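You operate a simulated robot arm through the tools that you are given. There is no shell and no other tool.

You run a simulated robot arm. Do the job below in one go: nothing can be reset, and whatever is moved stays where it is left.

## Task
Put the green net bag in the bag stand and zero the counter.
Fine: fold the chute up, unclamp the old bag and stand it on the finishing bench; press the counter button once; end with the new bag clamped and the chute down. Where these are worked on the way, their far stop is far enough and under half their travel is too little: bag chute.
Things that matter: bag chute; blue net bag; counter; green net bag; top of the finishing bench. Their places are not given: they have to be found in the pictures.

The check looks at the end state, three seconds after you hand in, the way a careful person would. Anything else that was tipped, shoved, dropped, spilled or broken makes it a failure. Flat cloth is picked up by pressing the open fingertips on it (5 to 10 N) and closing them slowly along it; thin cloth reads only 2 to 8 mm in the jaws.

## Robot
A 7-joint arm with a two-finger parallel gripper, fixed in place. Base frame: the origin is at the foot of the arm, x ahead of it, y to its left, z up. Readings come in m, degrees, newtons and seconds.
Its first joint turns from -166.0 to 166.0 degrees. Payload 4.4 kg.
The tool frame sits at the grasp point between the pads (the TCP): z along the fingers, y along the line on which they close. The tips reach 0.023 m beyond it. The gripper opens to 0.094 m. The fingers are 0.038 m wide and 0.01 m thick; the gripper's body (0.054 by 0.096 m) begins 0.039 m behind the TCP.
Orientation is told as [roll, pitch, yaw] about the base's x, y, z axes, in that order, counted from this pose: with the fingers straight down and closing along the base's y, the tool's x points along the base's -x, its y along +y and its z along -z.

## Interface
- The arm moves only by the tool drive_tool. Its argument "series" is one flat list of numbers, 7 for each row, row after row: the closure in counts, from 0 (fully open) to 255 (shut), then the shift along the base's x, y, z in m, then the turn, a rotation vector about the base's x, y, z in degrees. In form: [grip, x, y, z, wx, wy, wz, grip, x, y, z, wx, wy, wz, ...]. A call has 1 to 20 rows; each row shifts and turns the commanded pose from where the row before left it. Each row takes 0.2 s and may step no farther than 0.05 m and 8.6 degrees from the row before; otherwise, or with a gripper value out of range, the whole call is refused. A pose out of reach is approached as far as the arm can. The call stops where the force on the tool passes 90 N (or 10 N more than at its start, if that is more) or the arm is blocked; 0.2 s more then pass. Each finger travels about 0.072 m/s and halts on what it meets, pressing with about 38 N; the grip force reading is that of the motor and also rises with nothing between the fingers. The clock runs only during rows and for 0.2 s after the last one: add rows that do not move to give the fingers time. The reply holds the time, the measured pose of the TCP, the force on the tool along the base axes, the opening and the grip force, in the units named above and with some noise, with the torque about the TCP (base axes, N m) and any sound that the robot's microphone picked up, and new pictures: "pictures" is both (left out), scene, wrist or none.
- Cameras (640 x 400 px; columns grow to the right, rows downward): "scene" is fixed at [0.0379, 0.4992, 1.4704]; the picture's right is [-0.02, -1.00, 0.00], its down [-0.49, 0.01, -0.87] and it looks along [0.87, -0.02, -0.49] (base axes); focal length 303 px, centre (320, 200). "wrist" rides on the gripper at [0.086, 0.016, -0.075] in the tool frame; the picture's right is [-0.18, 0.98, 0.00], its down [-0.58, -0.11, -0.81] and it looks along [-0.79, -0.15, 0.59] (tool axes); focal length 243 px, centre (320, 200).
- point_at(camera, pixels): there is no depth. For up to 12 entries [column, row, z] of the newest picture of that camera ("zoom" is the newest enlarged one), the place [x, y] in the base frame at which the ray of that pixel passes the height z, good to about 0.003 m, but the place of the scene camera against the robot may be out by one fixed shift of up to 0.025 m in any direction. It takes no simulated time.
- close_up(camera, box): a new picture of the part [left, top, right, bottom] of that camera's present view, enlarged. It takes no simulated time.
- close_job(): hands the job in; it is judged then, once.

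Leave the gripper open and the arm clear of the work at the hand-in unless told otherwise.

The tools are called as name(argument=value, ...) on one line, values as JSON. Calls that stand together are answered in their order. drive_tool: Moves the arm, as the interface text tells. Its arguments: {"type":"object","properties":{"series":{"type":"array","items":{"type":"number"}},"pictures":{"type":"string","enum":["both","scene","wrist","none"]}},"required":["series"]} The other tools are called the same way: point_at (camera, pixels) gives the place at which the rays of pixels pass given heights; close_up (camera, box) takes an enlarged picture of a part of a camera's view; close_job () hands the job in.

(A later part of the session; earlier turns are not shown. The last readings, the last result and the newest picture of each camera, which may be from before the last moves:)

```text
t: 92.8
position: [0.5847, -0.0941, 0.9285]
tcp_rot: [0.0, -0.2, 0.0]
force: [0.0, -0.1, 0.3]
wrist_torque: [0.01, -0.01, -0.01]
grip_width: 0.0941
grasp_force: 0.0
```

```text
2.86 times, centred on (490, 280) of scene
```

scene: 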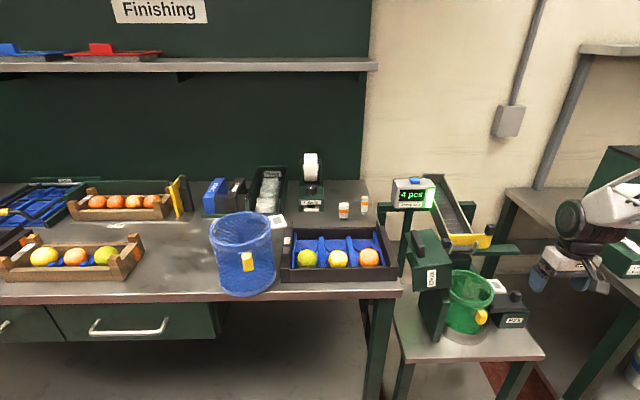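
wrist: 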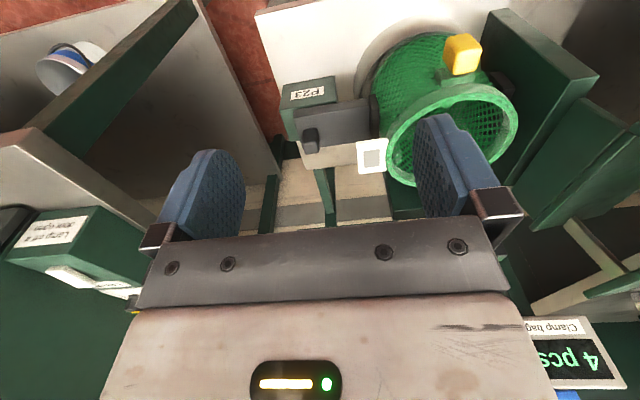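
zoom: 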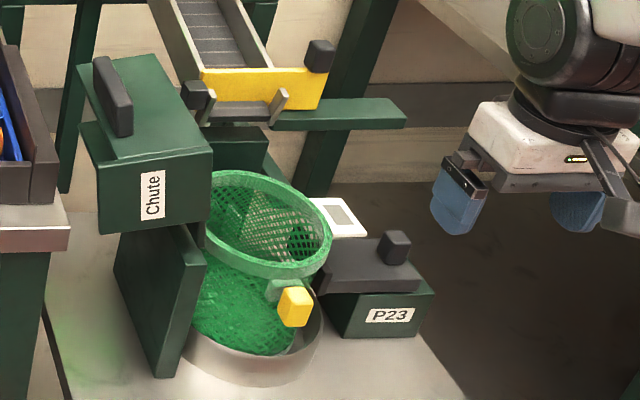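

The jaw presses the bag and the bag is upright, so it's clamped. Next is the chute: I'll straddle the paddle again from above, reversing the earlier withdrawal, with the tool tilted 24 degrees.

drive_tool(series=[0, 0, 0.02, 0.043, 0, 0, 0, 0, 0, 0.02, 0.043, 0, 0, 0, 60, 0, 0.02, 0.043, 0, 0, 0, 100, 0, 0.02, 0.043, 0, 0, 0, 146, 0.0201, 0.0389, -0.0055, 0, 0, 0, 146, 0.0201, 0.0389, -0.0055, 0, 0, 0, 146, 0.0201, 0.0389, -0.0055, 0, 0, 0, 146, 0.0201, 0.0389, -0.0055, 0, 0, 0, 146, 0.0201, 0.0389, -0.0055, -8, 0, 0, 146, 0.0201, 0.0389, -0.0055, -8, 0, 0, 146, 0.0201, 0.039, -0.0055, -8, 0, 0, 146, 0, 0, 0, 0, 0, 0])

close_up(camera="wrist", box=[200, 40, 440, 240])

close_up(camera="scene", box=[360, 160, 560, 320])

```text
t: 95.4
position: [0.7261, 0.2573, 1.0613]
tcp_rot: [-24.0, -0.1, 0.2]
force: [0.1, -0.2, 0.2]
wrist_torque: [-0.02, -0.01, 0.0]
grip_width: 0.0399
grasp_force: 0.0
```

scene: 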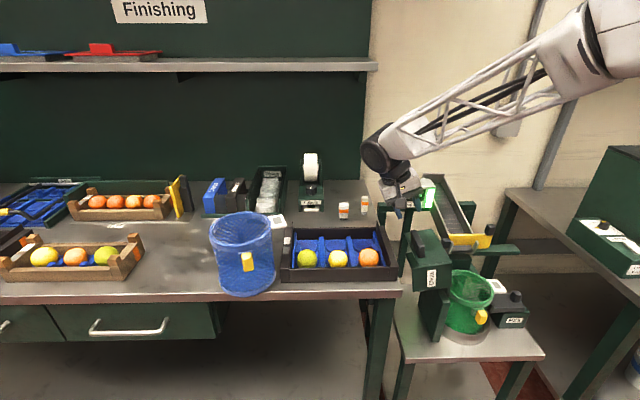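
wrist: 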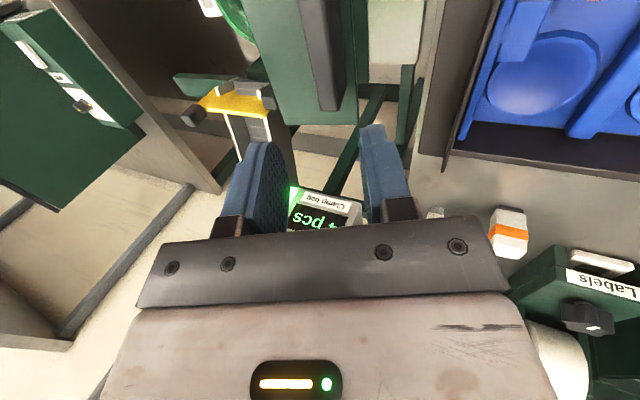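

```text
2.00 times, centred on (320, 140) of wrist
```

zoom: 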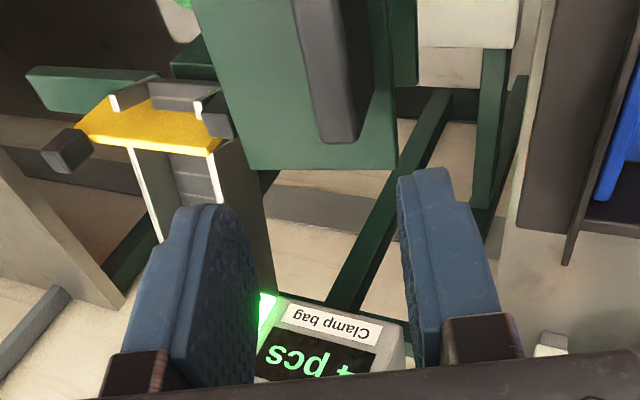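

```text
2.50 times, centred on (460, 240) of scene
```

zoom: 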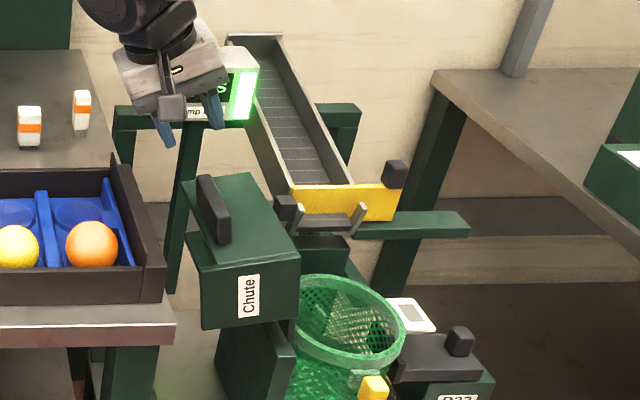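

The paddle is lined up ahead between the fingers. I'll advance along the tool axis onto it.

drive_tool(series=[146, 0, -0.012, -0.0275, 0, 0, 0, 146, 0, -0.012, -0.0275, 0, 0, 0, 146, 0, -0.0115, -0.0305, 0, 0, 0, 146, 0, 0, 0, 0, 0, 0], pictures="wrist")

close_up(camera="wrist", box=[200, 60, 440, 240])

```text
t: 96.4
position: [0.727, 0.2194, 0.9738]
tcp_rot: [-24.0, -0.1, 0.1]
force: [-0.1, -0.1, 1.0]
wrist_torque: [0.0, 0.02, 0.01]
grip_width: 0.04
grasp_force: 0.0
```

wrist: 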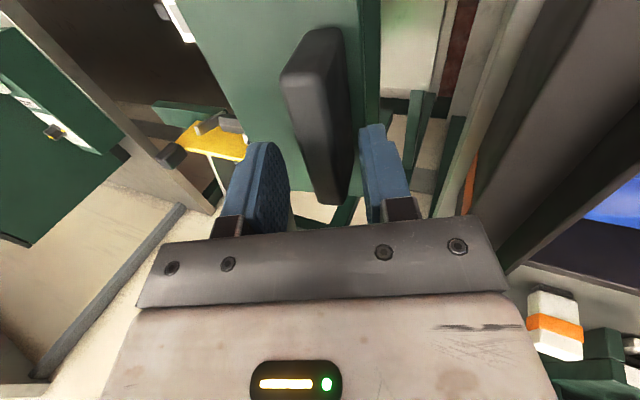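

```text
2.22 times, centred on (320, 150) of wrist
```

zoom: 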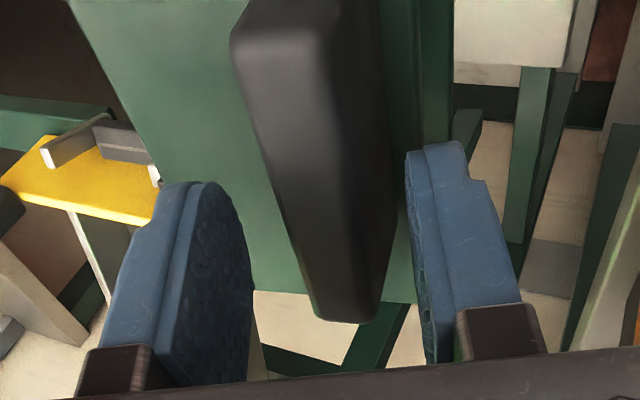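

The paddle is caged again. I'll swing it back up over the top, first to the vertical position.

drive_tool(series=[146, 0, -0.0105, 0.007, 4, 0, 0, 146, 0, -0.0105, 0.006, 4, 0, 0, 146, 0, -0.011, 0.006, 4, 0, 0, 146, 0, -0.0115, 0.005, 4, 0, 0, 146, 0, -0.01, 0.002, 4, 0, 0, 146, 0, -0.01, 0.001, 4, 0, 0, 146, 0, 0, 0, 0, 0, 0])

close_up(camera="wrist", box=[200, 60, 440, 240])

close_up(camera="scene", box=[400, 160, 600, 320])

```text
t: 98.0
position: [0.7265, 0.1574, 1.0031]
tcp_rot: [0.2, -0.1, 0.0]
force: [-1.0, 0.3, 0.0]
wrist_torque: [0.04, -0.02, -0.03]
grip_width: 0.0406
grasp_force: 1.0
```

scene: 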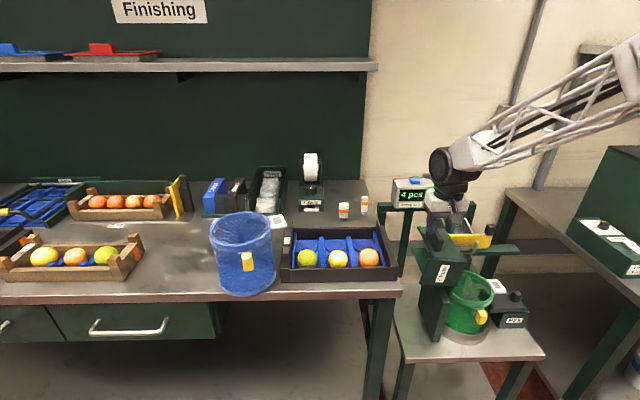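
wrist: 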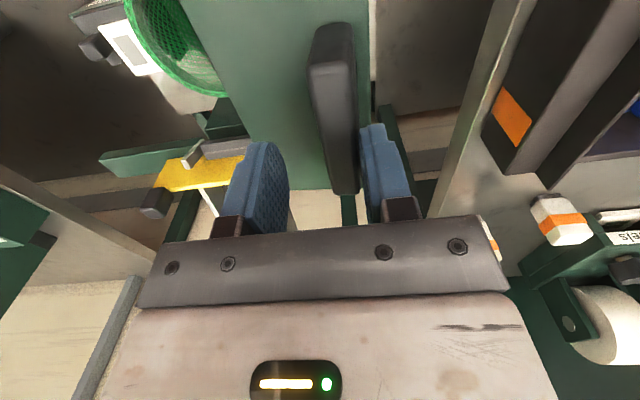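

```text
2.22 times, centred on (320, 150) of wrist
```

zoom: 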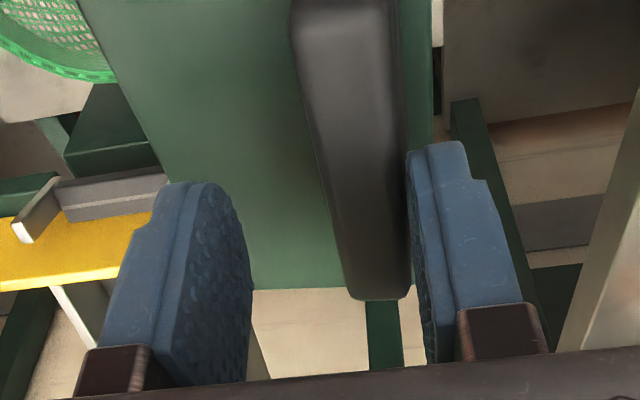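

```text
2.50 times, centred on (500, 240) of scene
```

zoom: 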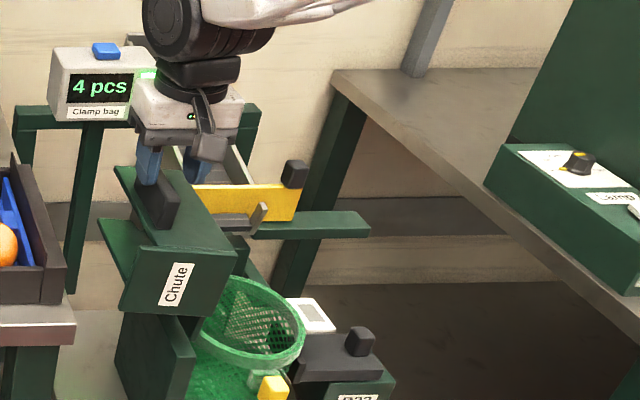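

The chute leans on the +y finger near vertical. I'll continue over the top to about 60 degrees in slower half-steps, so it settles softly onto the other finger.

drive_tool(series=[146, 0, -0.0112, 0.0017, 3.75, 0, 0, 146, 0, -0.0113, 0.0017, 3.75, 0, 0, 146, 0, -0.0114, 0.0002, 3.75, 0, 0, 146, 0, -0.0114, 0.0002, 3.75, 0, 0, 146, 0, -0.0113, -0.0013, 3.75, 0, 0, 146, 0, -0.0113, -0.0013, 3.75, 0, 0, 146, 0, -0.0111, -0.0028, 3.75, 0, 0, 146, 0, -0.011, -0.0027, 3.75, 0, 0, 146, 0, 0, 0, 0, 0, 0])

close_up(camera="wrist", box=[200, 60, 440, 240])

close_up(camera="scene", box=[400, 160, 600, 320])

```text
t: 100.0
position: [0.7258, 0.0682, 0.9989]
tcp_rot: [30.1, -0.1, 0.0]
force: [-0.1, 0.5, 0.9]
wrist_torque: [0.0, 0.01, 0.0]
grip_width: 0.0402
grasp_force: 0.1
```

scene: 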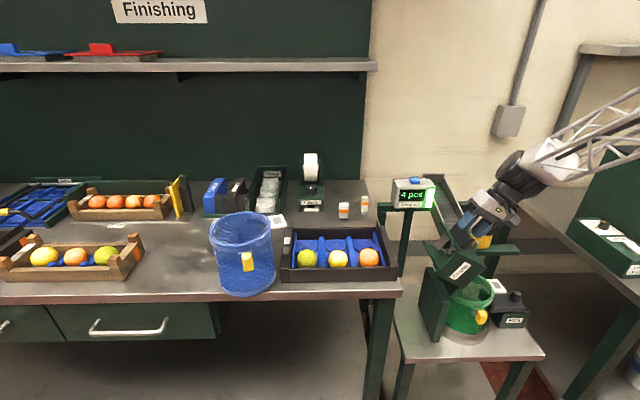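
wrist: 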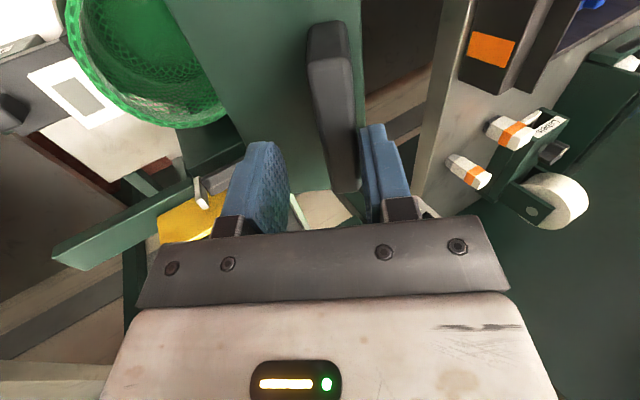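

```text
2.22 times, centred on (320, 150) of wrist
```

zoom: 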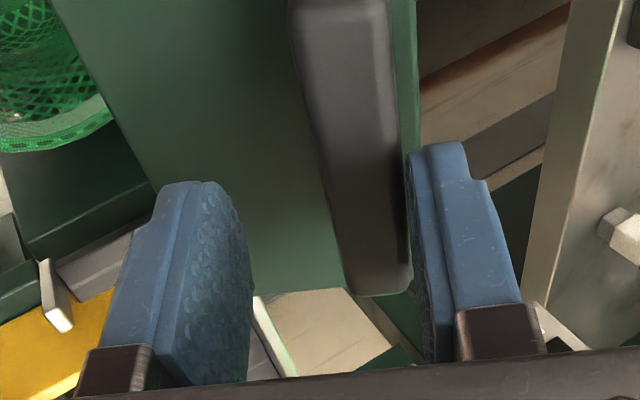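

```text
2.50 times, centred on (500, 240) of scene
```

zoom: 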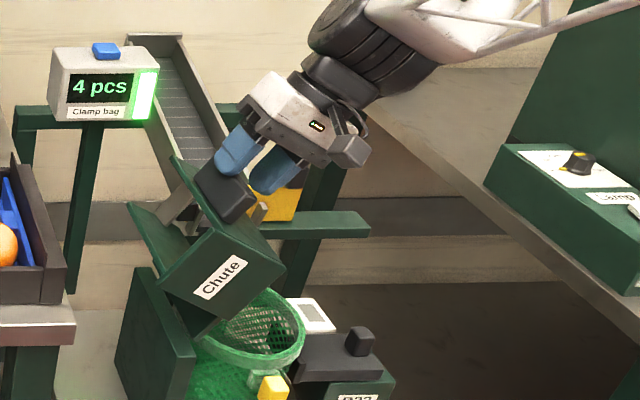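

The chute has enough friction to stay put, so it follows the upper finger down rather than falling. I'll continue pushing down to about 30 degrees.

drive_tool(series=[146, 0, -0.0106, -0.0041, 3.75, 0, 0, 146, 0, -0.0105, -0.0042, 3.75, 0, 0, 146, 0, -0.01, -0.0055, 3.75, 0, 0, 146, 0, -0.0099, -0.0055, 3.75, 0, 0, 146, 0, -0.0092, -0.0068, 3.75, 0, 0, 146, 0, -0.0092, -0.0068, 3.75, 0, 0, 146, 0, -0.0082, -0.0079, 3.75, 0, 0, 146, 0, -0.0081, -0.0079, 3.75, 0, 0, 146, 0, 0, 0, 0, 0, 0])

close_up(camera="wrist", box=[200, 60, 440, 240])

close_up(camera="scene", box=[400, 160, 600, 320])

```text
t: 102.0
position: [0.7255, -0.0088, 0.9499]
tcp_rot: [60.0, -0.1, 0.0]
force: [0.5, -0.4, -1.7]
wrist_torque: [0.01, -0.01, -0.01]
grip_width: 0.041
grasp_force: 0.7
```

scene: 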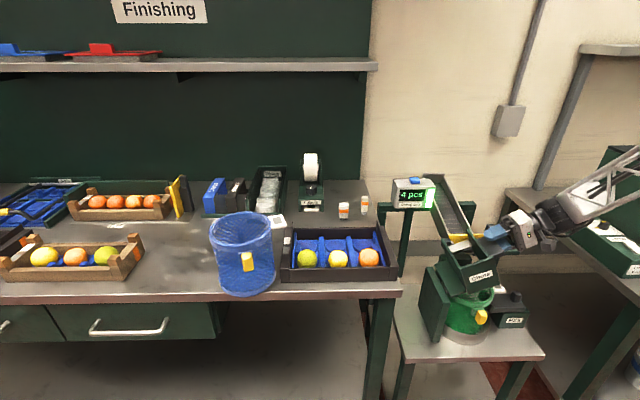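
wrist: 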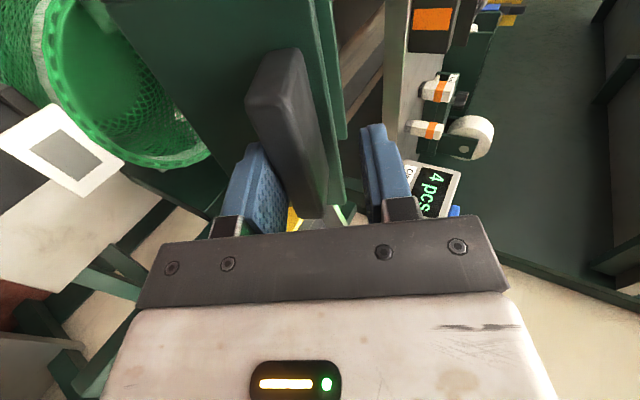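

```text
2.22 times, centred on (320, 150) of wrist
```

zoom: 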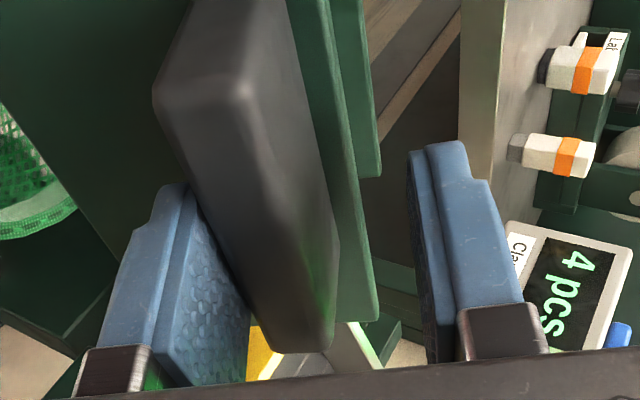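

```text
2.50 times, centred on (500, 240) of scene
```

zoom: 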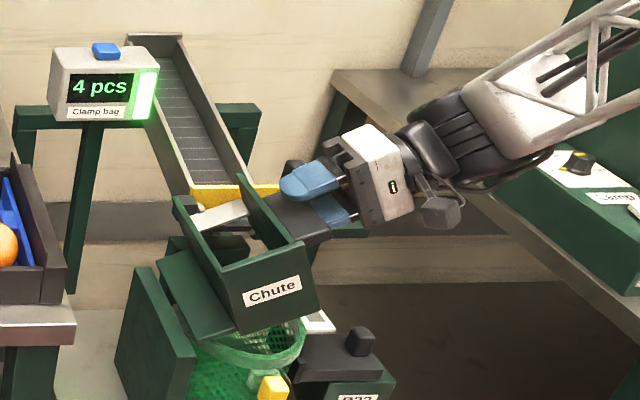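

Now the chute rests on the lower finger at about 25 degrees. I'll lower it the rest of the way along the recorded path.

drive_tool(series=[146, 0, -0.0097, -0.0079, 0, 0, 0, 146, 0, -0.0097, -0.0079, 0, 0, 0, 146, 0, -0.0097, -0.0079, 0, 0, 0, 146, 0, -0.0097, -0.0079, 0, 0, 0, 146, 0, -0.0099, -0.0079, 0, 0, 0, 146, 0, -0.002, -0.01, 0, 0, 0, 146, 0, -0.0015, -0.01, 0, 0, 0, 146, 0, 0, -0.0105, 0, 0, 0, 146, 0, 0, 0, 0, 0, 0])

close_up(camera="wrist", box=[200, 60, 440, 240])

close_up(camera="scene", box=[420, 210, 620, 350])

```text
t: 104.0
position: [0.7255, -0.0606, 0.8799]
tcp_rot: [60.1, -0.1, -0.1]
force: [0.0, -0.8, -0.7]
wrist_torque: [-0.03, -0.01, -0.01]
grip_width: 0.0399
grasp_force: 0.0
```

scene: 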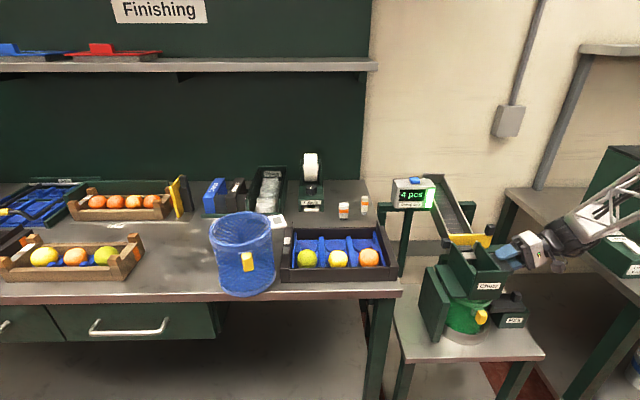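
wrist: 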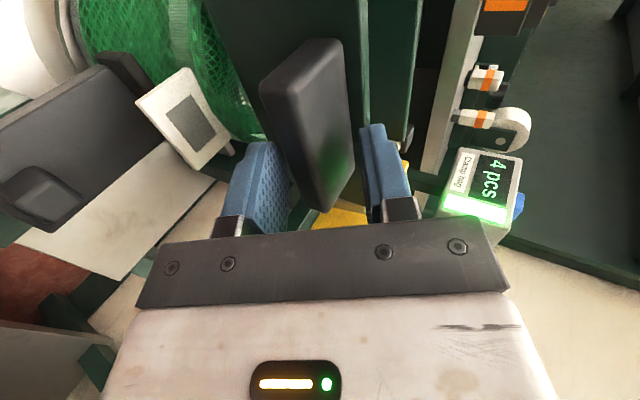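

```text
2.22 times, centred on (320, 150) of wrist
```

zoom: 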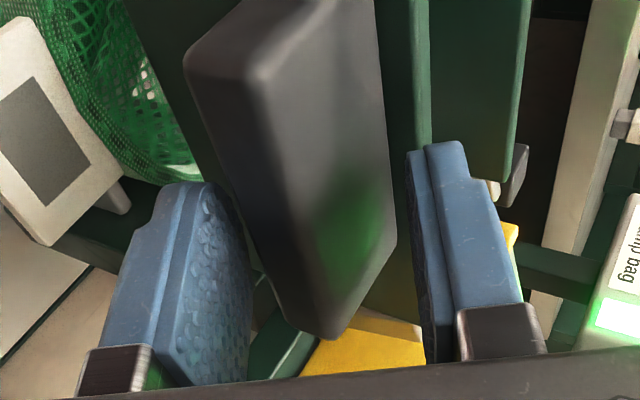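

```text
2.86 times, centred on (520, 280) of scene
```

zoom: 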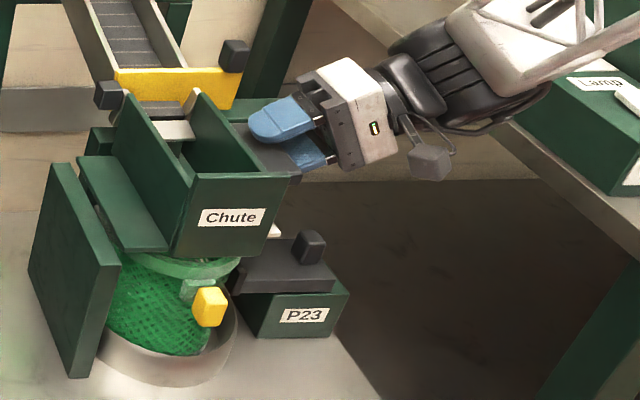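

The chute is back in its original place, with the label at the same zoom position as before. I'll lower another 6 mm to be sure the finger isn't holding it up, then slide out to the right.

drive_tool(series=[146, 0, 0, -0.003, 0, 0, 0, 146, 0, 0, -0.003, 0, 0, 0, 146, 0, 0, 0, 0, 0, 0], pictures="wrist")

close_up(camera="wrist", box=[200, 60, 440, 240])

```text
t: 104.8
position: [0.7271, -0.0607, 0.8738]
tcp_rot: [60.0, -0.2, -0.1]
force: [-0.3, -0.4, 0.5]
wrist_torque: [0.0, 0.02, -0.01]
grip_width: 0.0401
grasp_force: 0.1
```

wrist: 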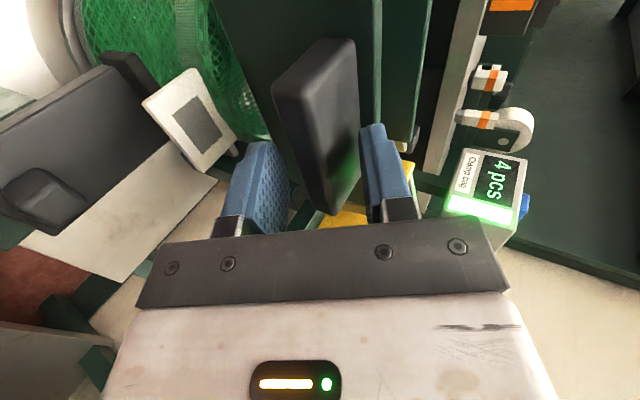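

```text
2.22 times, centred on (320, 150) of wrist
```

zoom: 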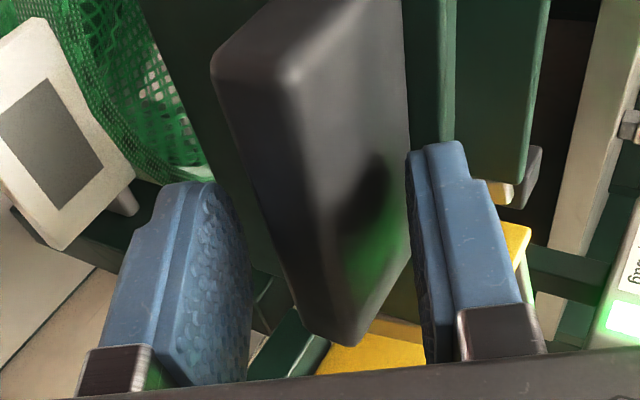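

The paddle stayed put while the fingers went lower, so the chute rests on its own stop. I'll slide the fingers out to the right and then back toward the robot.

drive_tool(series=[146, 0, -0.007, 0.002, 0, 0, 0, 146, 0, -0.008, 0.003, 0, 0, 0, 146, -0.036, -0.002, 0.0, 0, 0, 0, 146, -0.036, -0.002, 0.008, 0, 0, 0, 146, -0.036, 0, 0.01, 0, 0, 0, 146, -0.036, 0, 0.02, 0, 0, 0, 146, -0.03, -0.01, 0.03, -8, 0, 0, 146, -0.03, -0.01, 0.03, -8, 0, 0, 146, -0.02, 0, 0.03, -8, 0, 0, 146, 0, 0, 0.03, -8, 0, 0, 146, 0, 0, 0.03, -8, 0, 0, 146, 0, 0, 0.02, -8, 0, 0, 146, 0, 0, 0.02, -8, 0, 0, 146, 0, 0, 0.0, -4, 0, 0])

close_up(camera="scene", box=[380, 160, 580, 350])

```text
t: 107.8
position: [0.5007, -0.0996, 1.1074]
tcp_rot: [-0.1, -0.2, 0.1]
force: [0.6, 0.1, 0.0]
wrist_torque: [-0.01, 0.01, -0.02]
grip_width: 0.0401
grasp_force: 0.1
```

scene: 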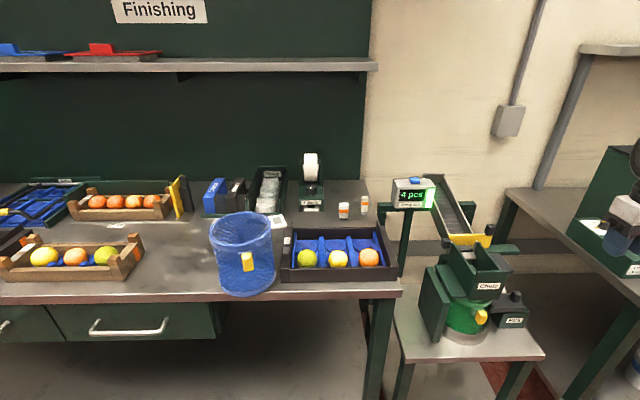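
wrist: 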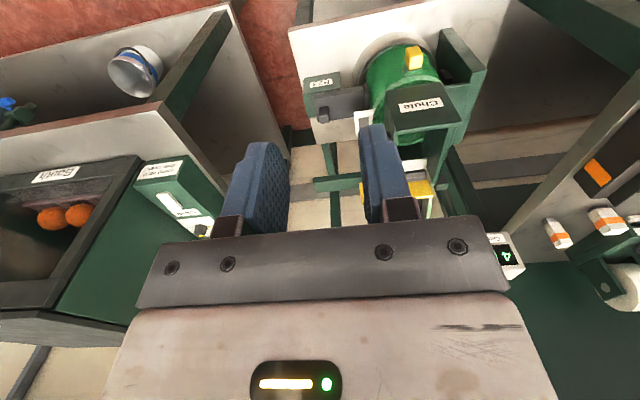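

```text
2.11 times, centred on (480, 255) of scene
```

zoom: 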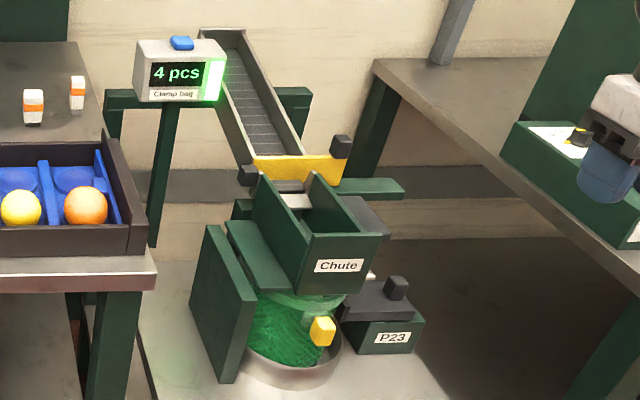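

The stand is done: green bag in, clamped, chute down. Next is the counter button, the blue one on top of the counter box. I'll move to look at it closely with the fingers open.

drive_tool(series=[0, 0.03, 0.033, 0.02, 0, 0, 0, 0, 0.033, 0.033, 0.015, 0, 0, 0, 0, 0.033, 0.033, 0.015, 0, 0, 0, 0, 0.033, 0.033, 0.015, 0, 0, 0, 0, 0.033, 0.033, 0.015, 0, 0, 0, 0, 0.033, 0.033, 0.015, 0, 0, 0], pictures="wrist")

close_up(camera="wrist", box=[280, 100, 480, 240])

```text
t: 109.2
position: [0.6968, 0.0992, 1.2037]
tcp_rot: [0.0, -0.2, 0.1]
force: [0.2, -0.2, 0.2]
wrist_torque: [-0.05, 0.01, 0.0]
grip_width: 0.0939
grasp_force: 0.0
```

wrist: 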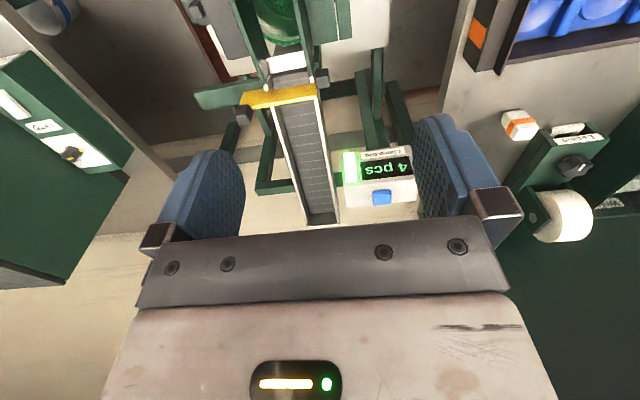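

```text
2.86 times, centred on (380, 170) of wrist
```

zoom: 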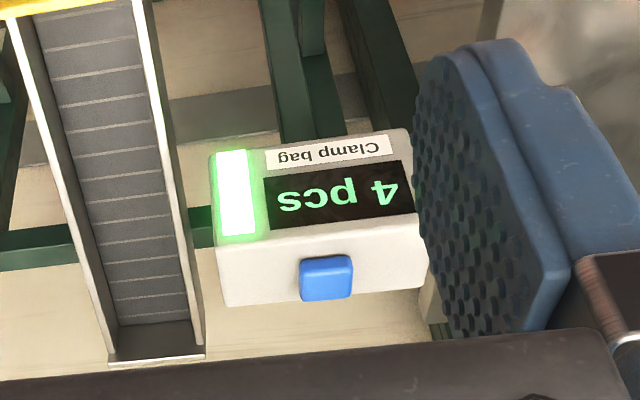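

The blue button is at wrist (382,197), on the top face of the box. I'll cross this ray with the scene camera's ray to get its height.

point_at(camera="wrist", pixels=[[382.1, 197.3, 1.0], [382.1, 197.3, 1.02], [382.1, 197.3, 1.04], [382.1, 197.3, 1.06], [345, 188, 1.0], [415, 177, 1.0], [348, 206, 1.0], [417, 200, 1.0]])

point_at(camera="scene", pixels=[[414.6, 180.1, 1.0], [414.6, 180.1, 1.02], [414.6, 180.1, 1.04], [414.6, 180.1, 1.06]])

```text
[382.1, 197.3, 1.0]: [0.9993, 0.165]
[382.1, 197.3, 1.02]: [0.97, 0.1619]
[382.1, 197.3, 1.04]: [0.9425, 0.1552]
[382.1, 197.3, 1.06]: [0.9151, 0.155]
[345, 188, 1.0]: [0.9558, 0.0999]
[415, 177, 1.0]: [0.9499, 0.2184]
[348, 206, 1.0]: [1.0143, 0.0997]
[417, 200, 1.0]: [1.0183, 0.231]
```

```text
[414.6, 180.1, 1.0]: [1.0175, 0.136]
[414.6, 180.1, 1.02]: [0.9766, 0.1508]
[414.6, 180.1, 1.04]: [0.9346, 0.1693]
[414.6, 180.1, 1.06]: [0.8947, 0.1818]
```

The button top is near (0.952, 0.158, 1.033). I'll move nearer for a second wrist view to refine that.

drive_tool(series=[0, 0.0366, 0.0102, -0.01, 0, 0, 0, 0, 0.0366, 0.0102, -0.01, 0, 0, 0, 0, 0.0366, 0.0102, -0.01, 0, 0, 0, 0, 0.0366, 0.0102, -0.01, 0, 0, 0, 0, 0.0366, 0.0102, -0.01, 0, 0, 0])

close_up(camera="wrist", box=[240, 60, 440, 210])

```text
t: 110.4
position: [0.8789, 0.1495, 1.1541]
tcp_rot: [0.3, -0.3, 0.0]
force: [-0.1, 0.4, 0.9]
wrist_torque: [0.01, -0.02, 0.01]
grip_width: 0.0937
grasp_force: 0.0
```

scene: 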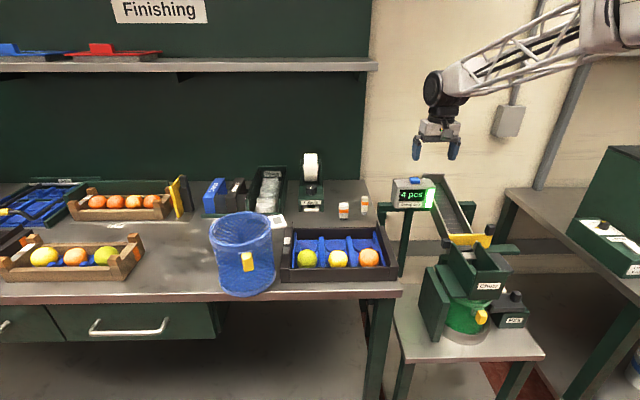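
wrist: 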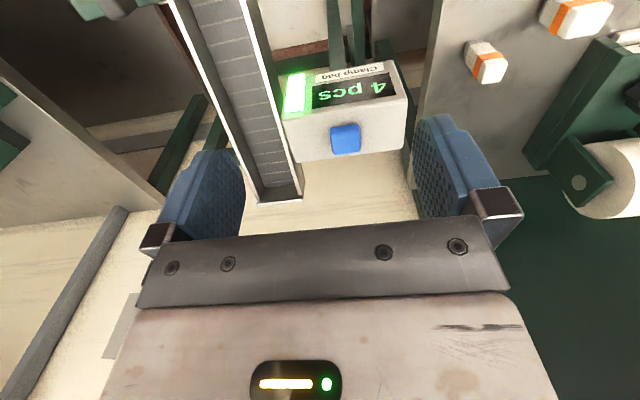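

```text
2.67 times, centred on (340, 135) of wrist
```

zoom: 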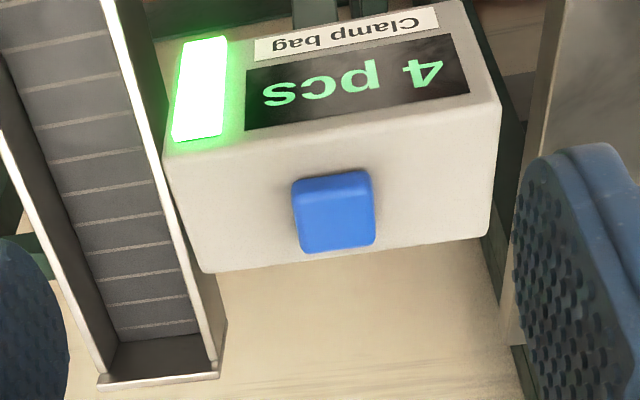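

Reach is fine here. I'll read the button's ray from this view.

point_at(camera="wrist", pixels=[[346.3, 144.4, 1.0], [346.3, 144.4, 1.02], [346.3, 144.4, 1.03], [346.3, 144.4, 1.04], [345, 135, 1.02], [360, 152, 1.02], [333, 154, 1.02], [284, 115, 1.02], [402, 95, 1.02], [300, 160, 1.02], [402, 148, 1.02]])

```text
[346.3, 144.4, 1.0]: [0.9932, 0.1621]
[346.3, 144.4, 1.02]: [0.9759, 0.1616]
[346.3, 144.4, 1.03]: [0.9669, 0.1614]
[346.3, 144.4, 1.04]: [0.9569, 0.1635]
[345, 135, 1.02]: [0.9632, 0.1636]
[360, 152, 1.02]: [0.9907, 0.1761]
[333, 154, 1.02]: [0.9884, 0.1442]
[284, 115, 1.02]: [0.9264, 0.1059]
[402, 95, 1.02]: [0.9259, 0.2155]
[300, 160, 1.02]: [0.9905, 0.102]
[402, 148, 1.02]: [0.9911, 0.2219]
```

The estimates put the button top near (0.972, 0.162) at z 1.01 to 1.03, and it is about 0.03 m across. I'll close the fingers and hover above it at z 1.09.

drive_tool(series=[255, 0, 0, 0, 0, 0, 0, 255, 0.0, 0.0, 0.0, 0, 0, 0, 255, 0.0, 0.0, 0.0, 0, 0, 0, 255, 0.031, 0.0042, -0.02, 0, 0, 0, 255, 0.031, 0.0042, -0.02, 0, 0, 0, 255, 0.031, 0.0042, -0.022, 0, 0, 0, 255, 0, 0, 0, 0, 0, 0])

close_up(camera="wrist", box=[240, 80, 440, 230])

close_up(camera="scene", box=[360, 120, 480, 220])

```text
t: 112.0
position: [0.9724, 0.1617, 1.0912]
tcp_rot: [-0.1, -0.1, 0.0]
force: [-0.4, -0.1, -0.1]
wrist_torque: [0.01, 0.0, 0.01]
grip_width: 0.0001
grasp_force: 37.4
```

scene: 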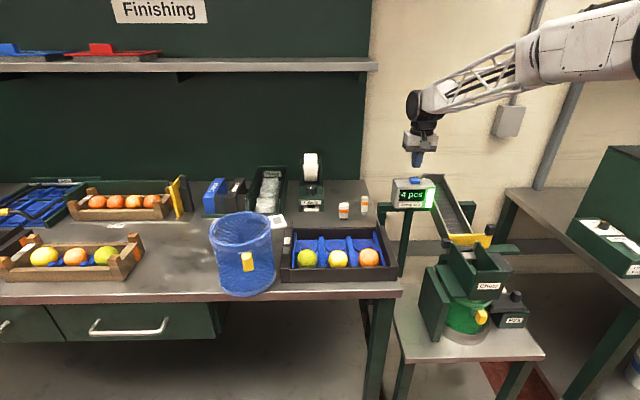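
wrist: 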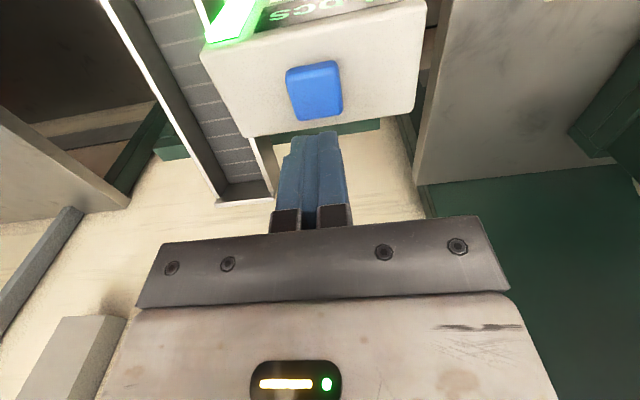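

```text
2.67 times, centred on (340, 155) of wrist
```

zoom: 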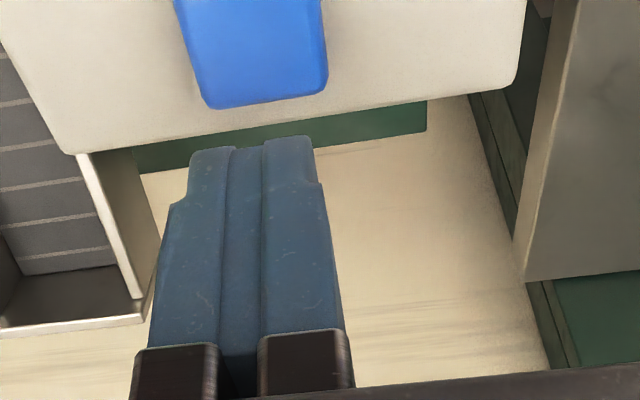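

```text
4.00 times, centred on (420, 170) of scene
```

zoom: 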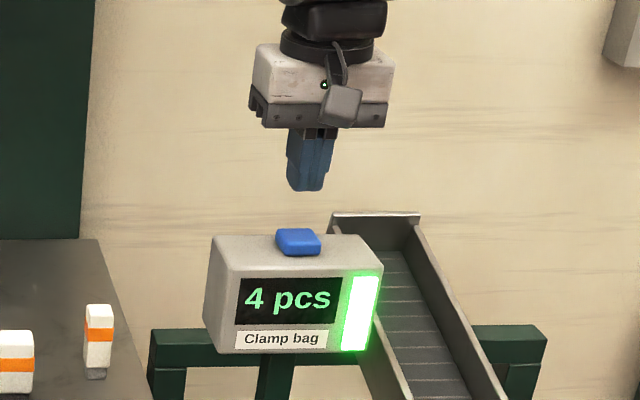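

Reachable. The button shows at wrist (316,95), so I'll take a third ray to it.

close_up(camera="wrist", box=[240, 20, 400, 140])

point_at(camera="wrist", pixels=[[316, 98, 1.01], [316, 98, 1.02], [316, 98, 1.03], [316, 120, 1.02], [315, 75, 1.02], [340, 95, 1.02], [292, 98, 1.02]])

```text
3.33 times, centred on (320, 80) of wrist
```

zoom: 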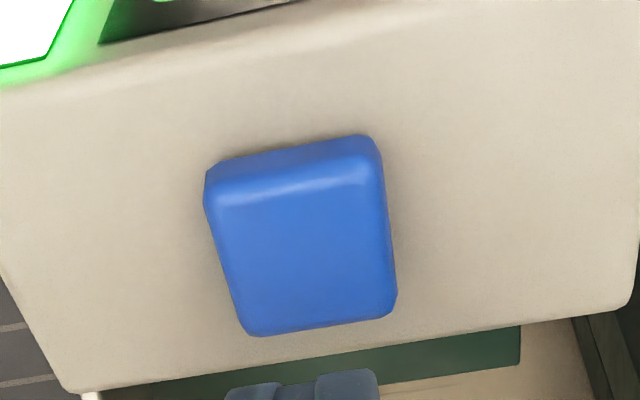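

```text
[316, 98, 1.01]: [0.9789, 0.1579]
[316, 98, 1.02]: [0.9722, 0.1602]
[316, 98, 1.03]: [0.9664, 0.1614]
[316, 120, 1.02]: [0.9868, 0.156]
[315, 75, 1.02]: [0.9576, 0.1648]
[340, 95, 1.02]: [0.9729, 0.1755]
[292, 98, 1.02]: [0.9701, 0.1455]
```

The rays agree on the button top at about (0.967, 0.161, 1.03). I'll centre on it, lower to just above (fingertips at about 1.037), then press in 2 mm steps while watching the force and the display.

drive_tool(series=[255, -0.005, -0.0005, -0.015, 0, 0, 0, 255, 0, 0, -0.013, 0, 0, 0, 255, 0, 0, 0, 0, 0, 0], pictures="none")

close_up(camera="wrist", box=[240, 60, 400, 180])

close_up(camera="scene", box=[370, 140, 470, 220])

```text
t: 112.8
position: [0.9693, 0.16, 1.0617]
tcp_rot: [0.0, 0.0, 0.0]
force: [-0.1, -0.4, -0.3]
wrist_torque: [-0.02, 0.01, 0.02]
grip_width: 0.0
grasp_force: 38.2
```

```text
3.33 times, centred on (320, 120) of wrist
```

zoom: 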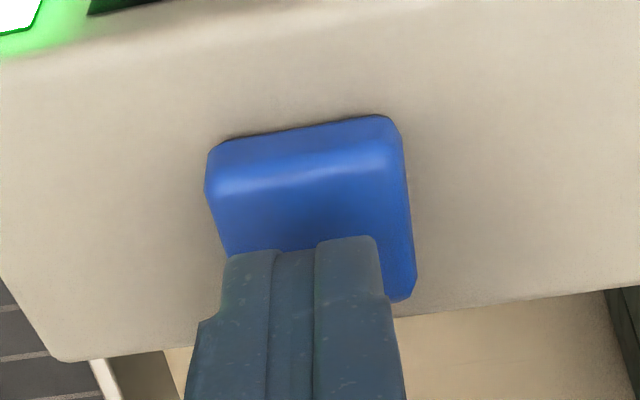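

```text
5.00 times, centred on (420, 180) of scene
```

zoom: 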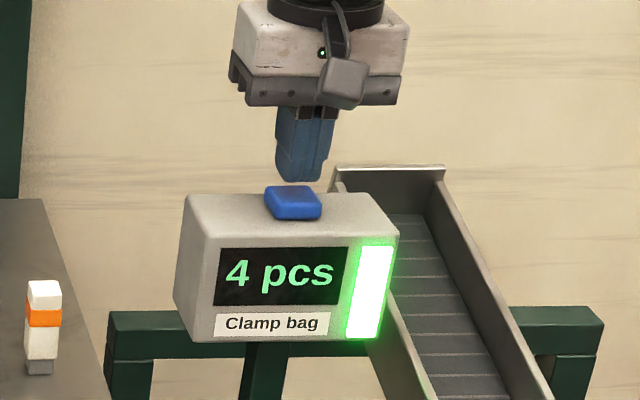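

The fingertips are right over the button, and the display still reads "4 pcs". I'll lower in small steps.

drive_tool(series=[255, 0, 0, -0.003, 0, 0, 0, 255, 0, 0, -0.003, 0, 0, 0, 255, 0, 0, 0, 0, 0, 0], pictures="none")

close_up(camera="scene", box=[370, 140, 470, 220])

```text
t: 113.6
position: [0.9678, 0.1609, 1.0555]
tcp_rot: [0.0, -0.1, -0.1]
force: [-0.2, -0.2, -0.7]
wrist_torque: [-0.03, 0.03, 0.0]
grip_width: 0.0004
grasp_force: 37.1
```

```text
5.00 times, centred on (420, 180) of scene
```

zoom: 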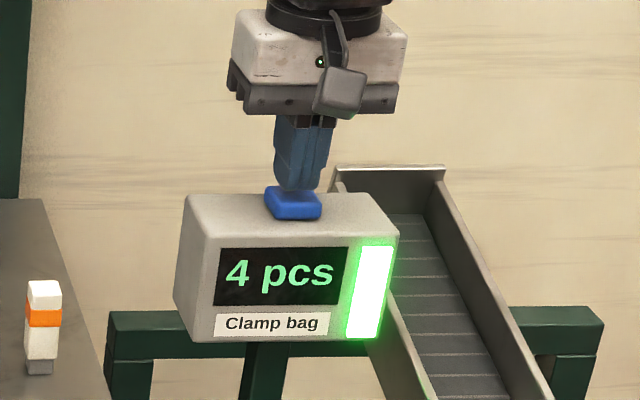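

drive_tool(series=[255, 0, 0, -0.002, 0, 0, 0, 255, 0, 0, 0, 0, 0, 0], pictures="none")

close_up(camera="scene", box=[370, 140, 470, 220])

```text
t: 114.2
position: [0.9665, 0.1611, 1.0549]
tcp_rot: [0.0, -0.1, 0.0]
force: [0.8, 0.4, -0.1]
wrist_torque: [0.0, -0.02, -0.03]
grip_width: 0.0
grasp_force: 37.9
```

```text
5.00 times, centred on (420, 180) of scene
```

zoom: 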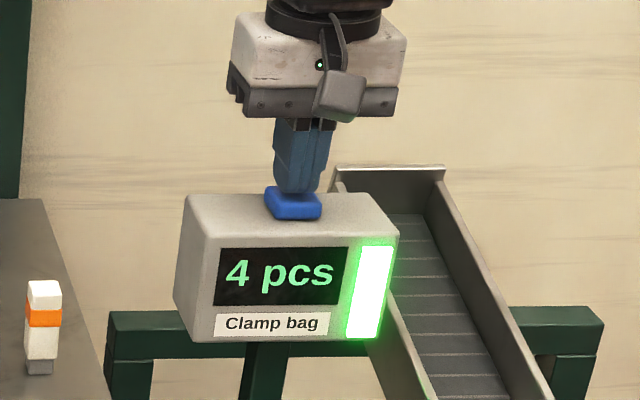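

No contact yet (force about 0) and the display is unchanged. I'll continue in 2 mm steps.

drive_tool(series=[255, 0, 0, -0.002, 0, 0, 0, 255, 0, 0, 0, 0, 0, 0], pictures="none")

drive_tool(series=[255, 0, 0, -0.002, 0, 0, 0, 255, 0, 0, 0, 0, 0, 0], pictures="none")

close_up(camera="scene", box=[370, 140, 470, 220])

```text
t: 114.8
position: [0.9672, 0.1608, 1.0519]
tcp_rot: [0.0, -0.1, 0.1]
force: [0.7, -0.8, 0.2]
wrist_torque: [-0.01, -0.04, 0.02]
grip_width: 0.0
grasp_force: 37.9
```

```text
t: 115.4
position: [0.9675, 0.1599, 1.0507]
tcp_rot: [0.0, -0.1, 0.0]
force: [-0.2, -0.5, 0.4]
wrist_torque: [0.02, 0.01, 0.02]
grip_width: 0.0
grasp_force: 37.6
```

```text
5.00 times, centred on (420, 180) of scene
```

zoom: 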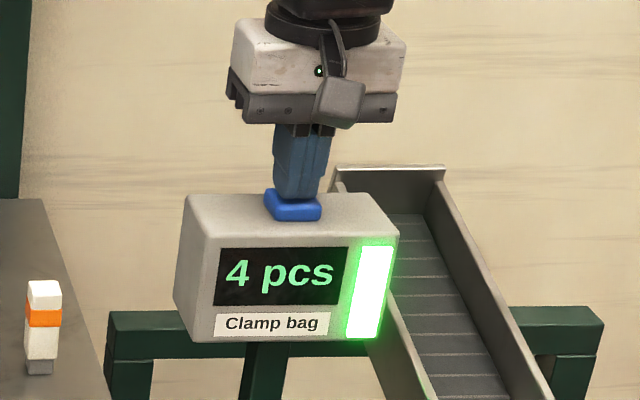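

Still no contact at z 1.051. I'll continue.

drive_tool(series=[255, 0, 0, -0.002, 0, 0, 0, 255, 0, 0, 0, 0, 0, 0], pictures="none")

drive_tool(series=[255, 0, 0, -0.002, 0, 0, 0, 255, 0, 0, 0, 0, 0, 0], pictures="none")

close_up(camera="scene", box=[370, 140, 470, 220])

close_up(camera="wrist", box=[240, 60, 400, 180])

```text
t: 116.0
position: [0.9685, 0.1616, 1.048]
tcp_rot: [-0.1, -0.1, 0.0]
force: [0.9, 0.1, 1.4]
wrist_torque: [-0.01, 0.0, -0.01]
grip_width: 0.0001
grasp_force: 37.7
heard: click
```

```text
t: 116.6
position: [0.9678, 0.1609, 1.0469]
tcp_rot: [0.0, -0.1, 0.1]
force: [1.0, -1.7, 5.3]
wrist_torque: [-0.04, 0.02, 0.04]
grip_width: 0.0
grasp_force: 38.6
```

```text
5.00 times, centred on (420, 180) of scene
```

zoom: 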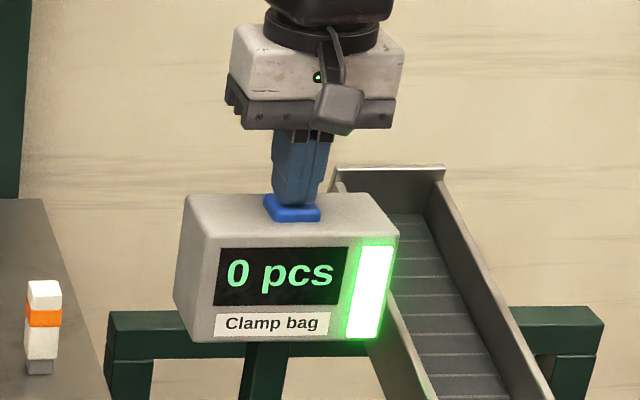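

```text
3.33 times, centred on (320, 120) of wrist
```

zoom: 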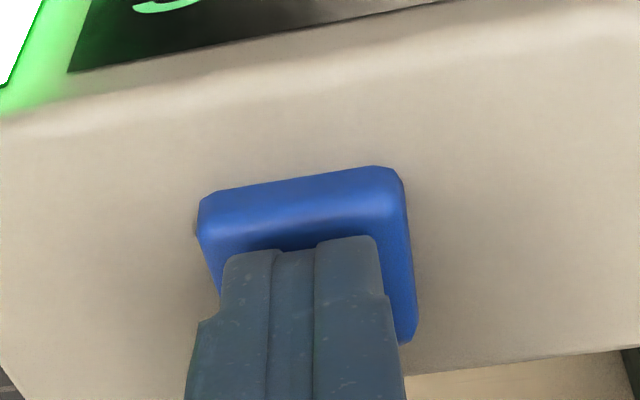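

A click was heard and the display now reads "0 pcs". I'll rise straight up without pressing again.

drive_tool(series=[255, 0, 0, 0.03, 0, 0, 0, 255, 0, 0, 0.045, 0, 0, 0, 255, -0.03, 0, 0.03, 0, 0, 0, 255, -0.045, 0, 0.01, 0, 0, 0, 255, -0.045, 0, 0.01, 0, 0, 0])

close_up(camera="scene", box=[370, 140, 470, 220])

close_up(camera="scene", box=[160, 180, 340, 320])

```text
t: 117.8
position: [0.8464, 0.1598, 1.1683]
tcp_rot: [0.0, 0.0, -0.1]
force: [-0.2, 0.3, 0.2]
wrist_torque: [0.01, 0.02, 0.01]
grip_width: 0.0
grasp_force: 38.4
```

scene: 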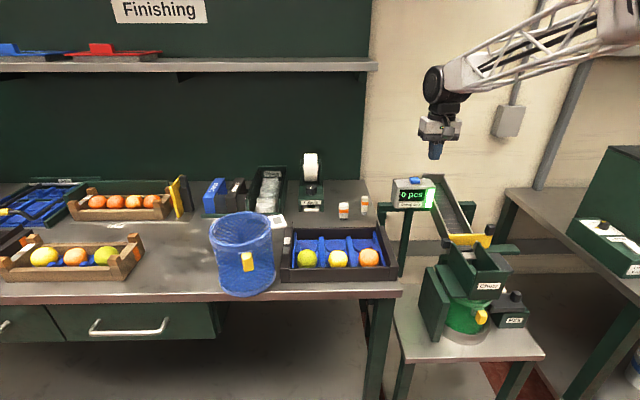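
wrist: 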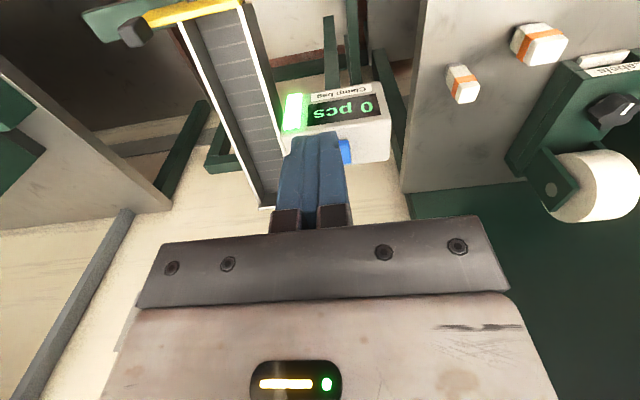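

```text
5.00 times, centred on (420, 180) of scene
```

zoom: 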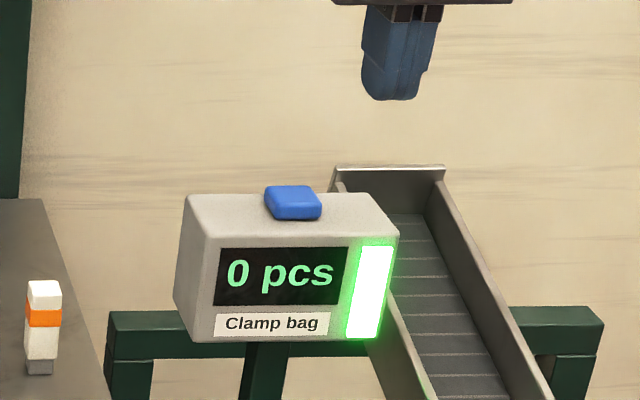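

```text
2.86 times, centred on (250, 250) of scene
```

zoom: 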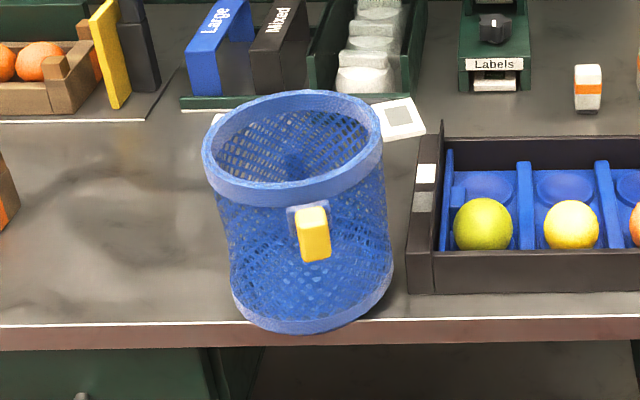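

The counter reads "0 pcs" and the button is back up. Now I'll deal with the blue bag at the bench edge: I retreat at a safe height and go look at it from the front.

drive_tool(series=[255, -0.0446, 0, 0.006, 0, 0, 0, 255, -0.0446, 0, 0.006, 0, 0, 0, 255, -0.0446, 0, 0.006, 0, 0, 0, 255, -0.0446, 0, 0.006, 0, 0, 0, 255, -0.0446, 0, 0.006, 0, 0, 0, 255, -0.0446, 0, 0, 0, 0, 0, 255, -0.0446, 0, 0, 0, 0, 0, 255, -0.0446, 0, 0, 0, 0, 0, 255, -0.0446, 0, 0, 0, 0, 0, 255, -0.0446, 0, 0, 0, 0, 0, 255, -0.004, 0.046, 0, 0, 0, 0, 255, -0.004, 0.046, 0, 0, 0, 0, 255, -0.004, 0.046, 0, 0, 0, 0, 255, -0.004, 0.046, 0, 0, 0, 0, 255, -0.004, 0.046, 0, 0, 0, 0, 255, 0, 0.046, 0, 0, 0, 0, 255, 0, 0.046, 0, 0, 0, 0, 255, 0, 0.046, 0, 0, 0, 0, 255, 0, 0.046, 0, 0, 0, 0, 255, 0, 0.046, 0, 0, 0, 0])

close_up(camera="wrist", box=[220, 60, 460, 230])

```text
t: 122.0
position: [0.3784, 0.6212, 1.2002]
tcp_rot: [0.0, -0.2, 0.0]
force: [0.5, 0.6, -0.6]
wrist_torque: [-0.02, -0.06, -0.01]
grip_width: 0.0
grasp_force: 37.9
```

scene: 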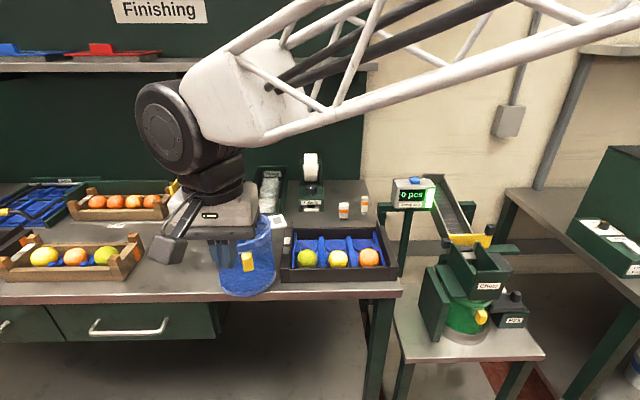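
wrist: 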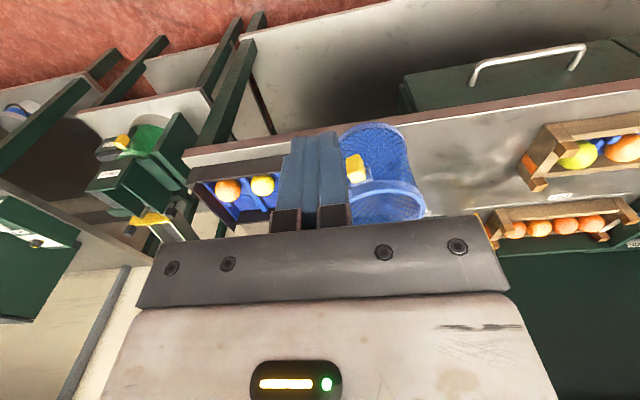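

```text
2.35 times, centred on (340, 145) of wrist
```

zoom: 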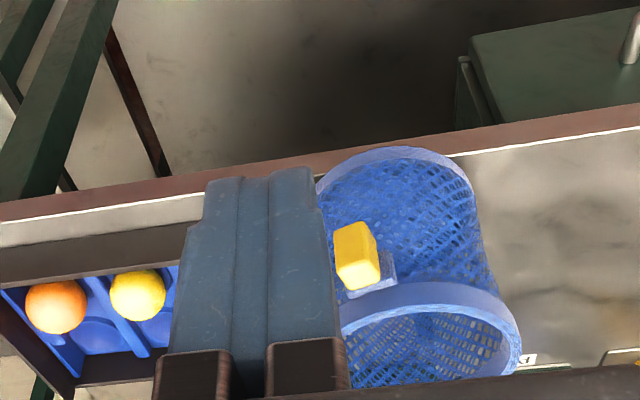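

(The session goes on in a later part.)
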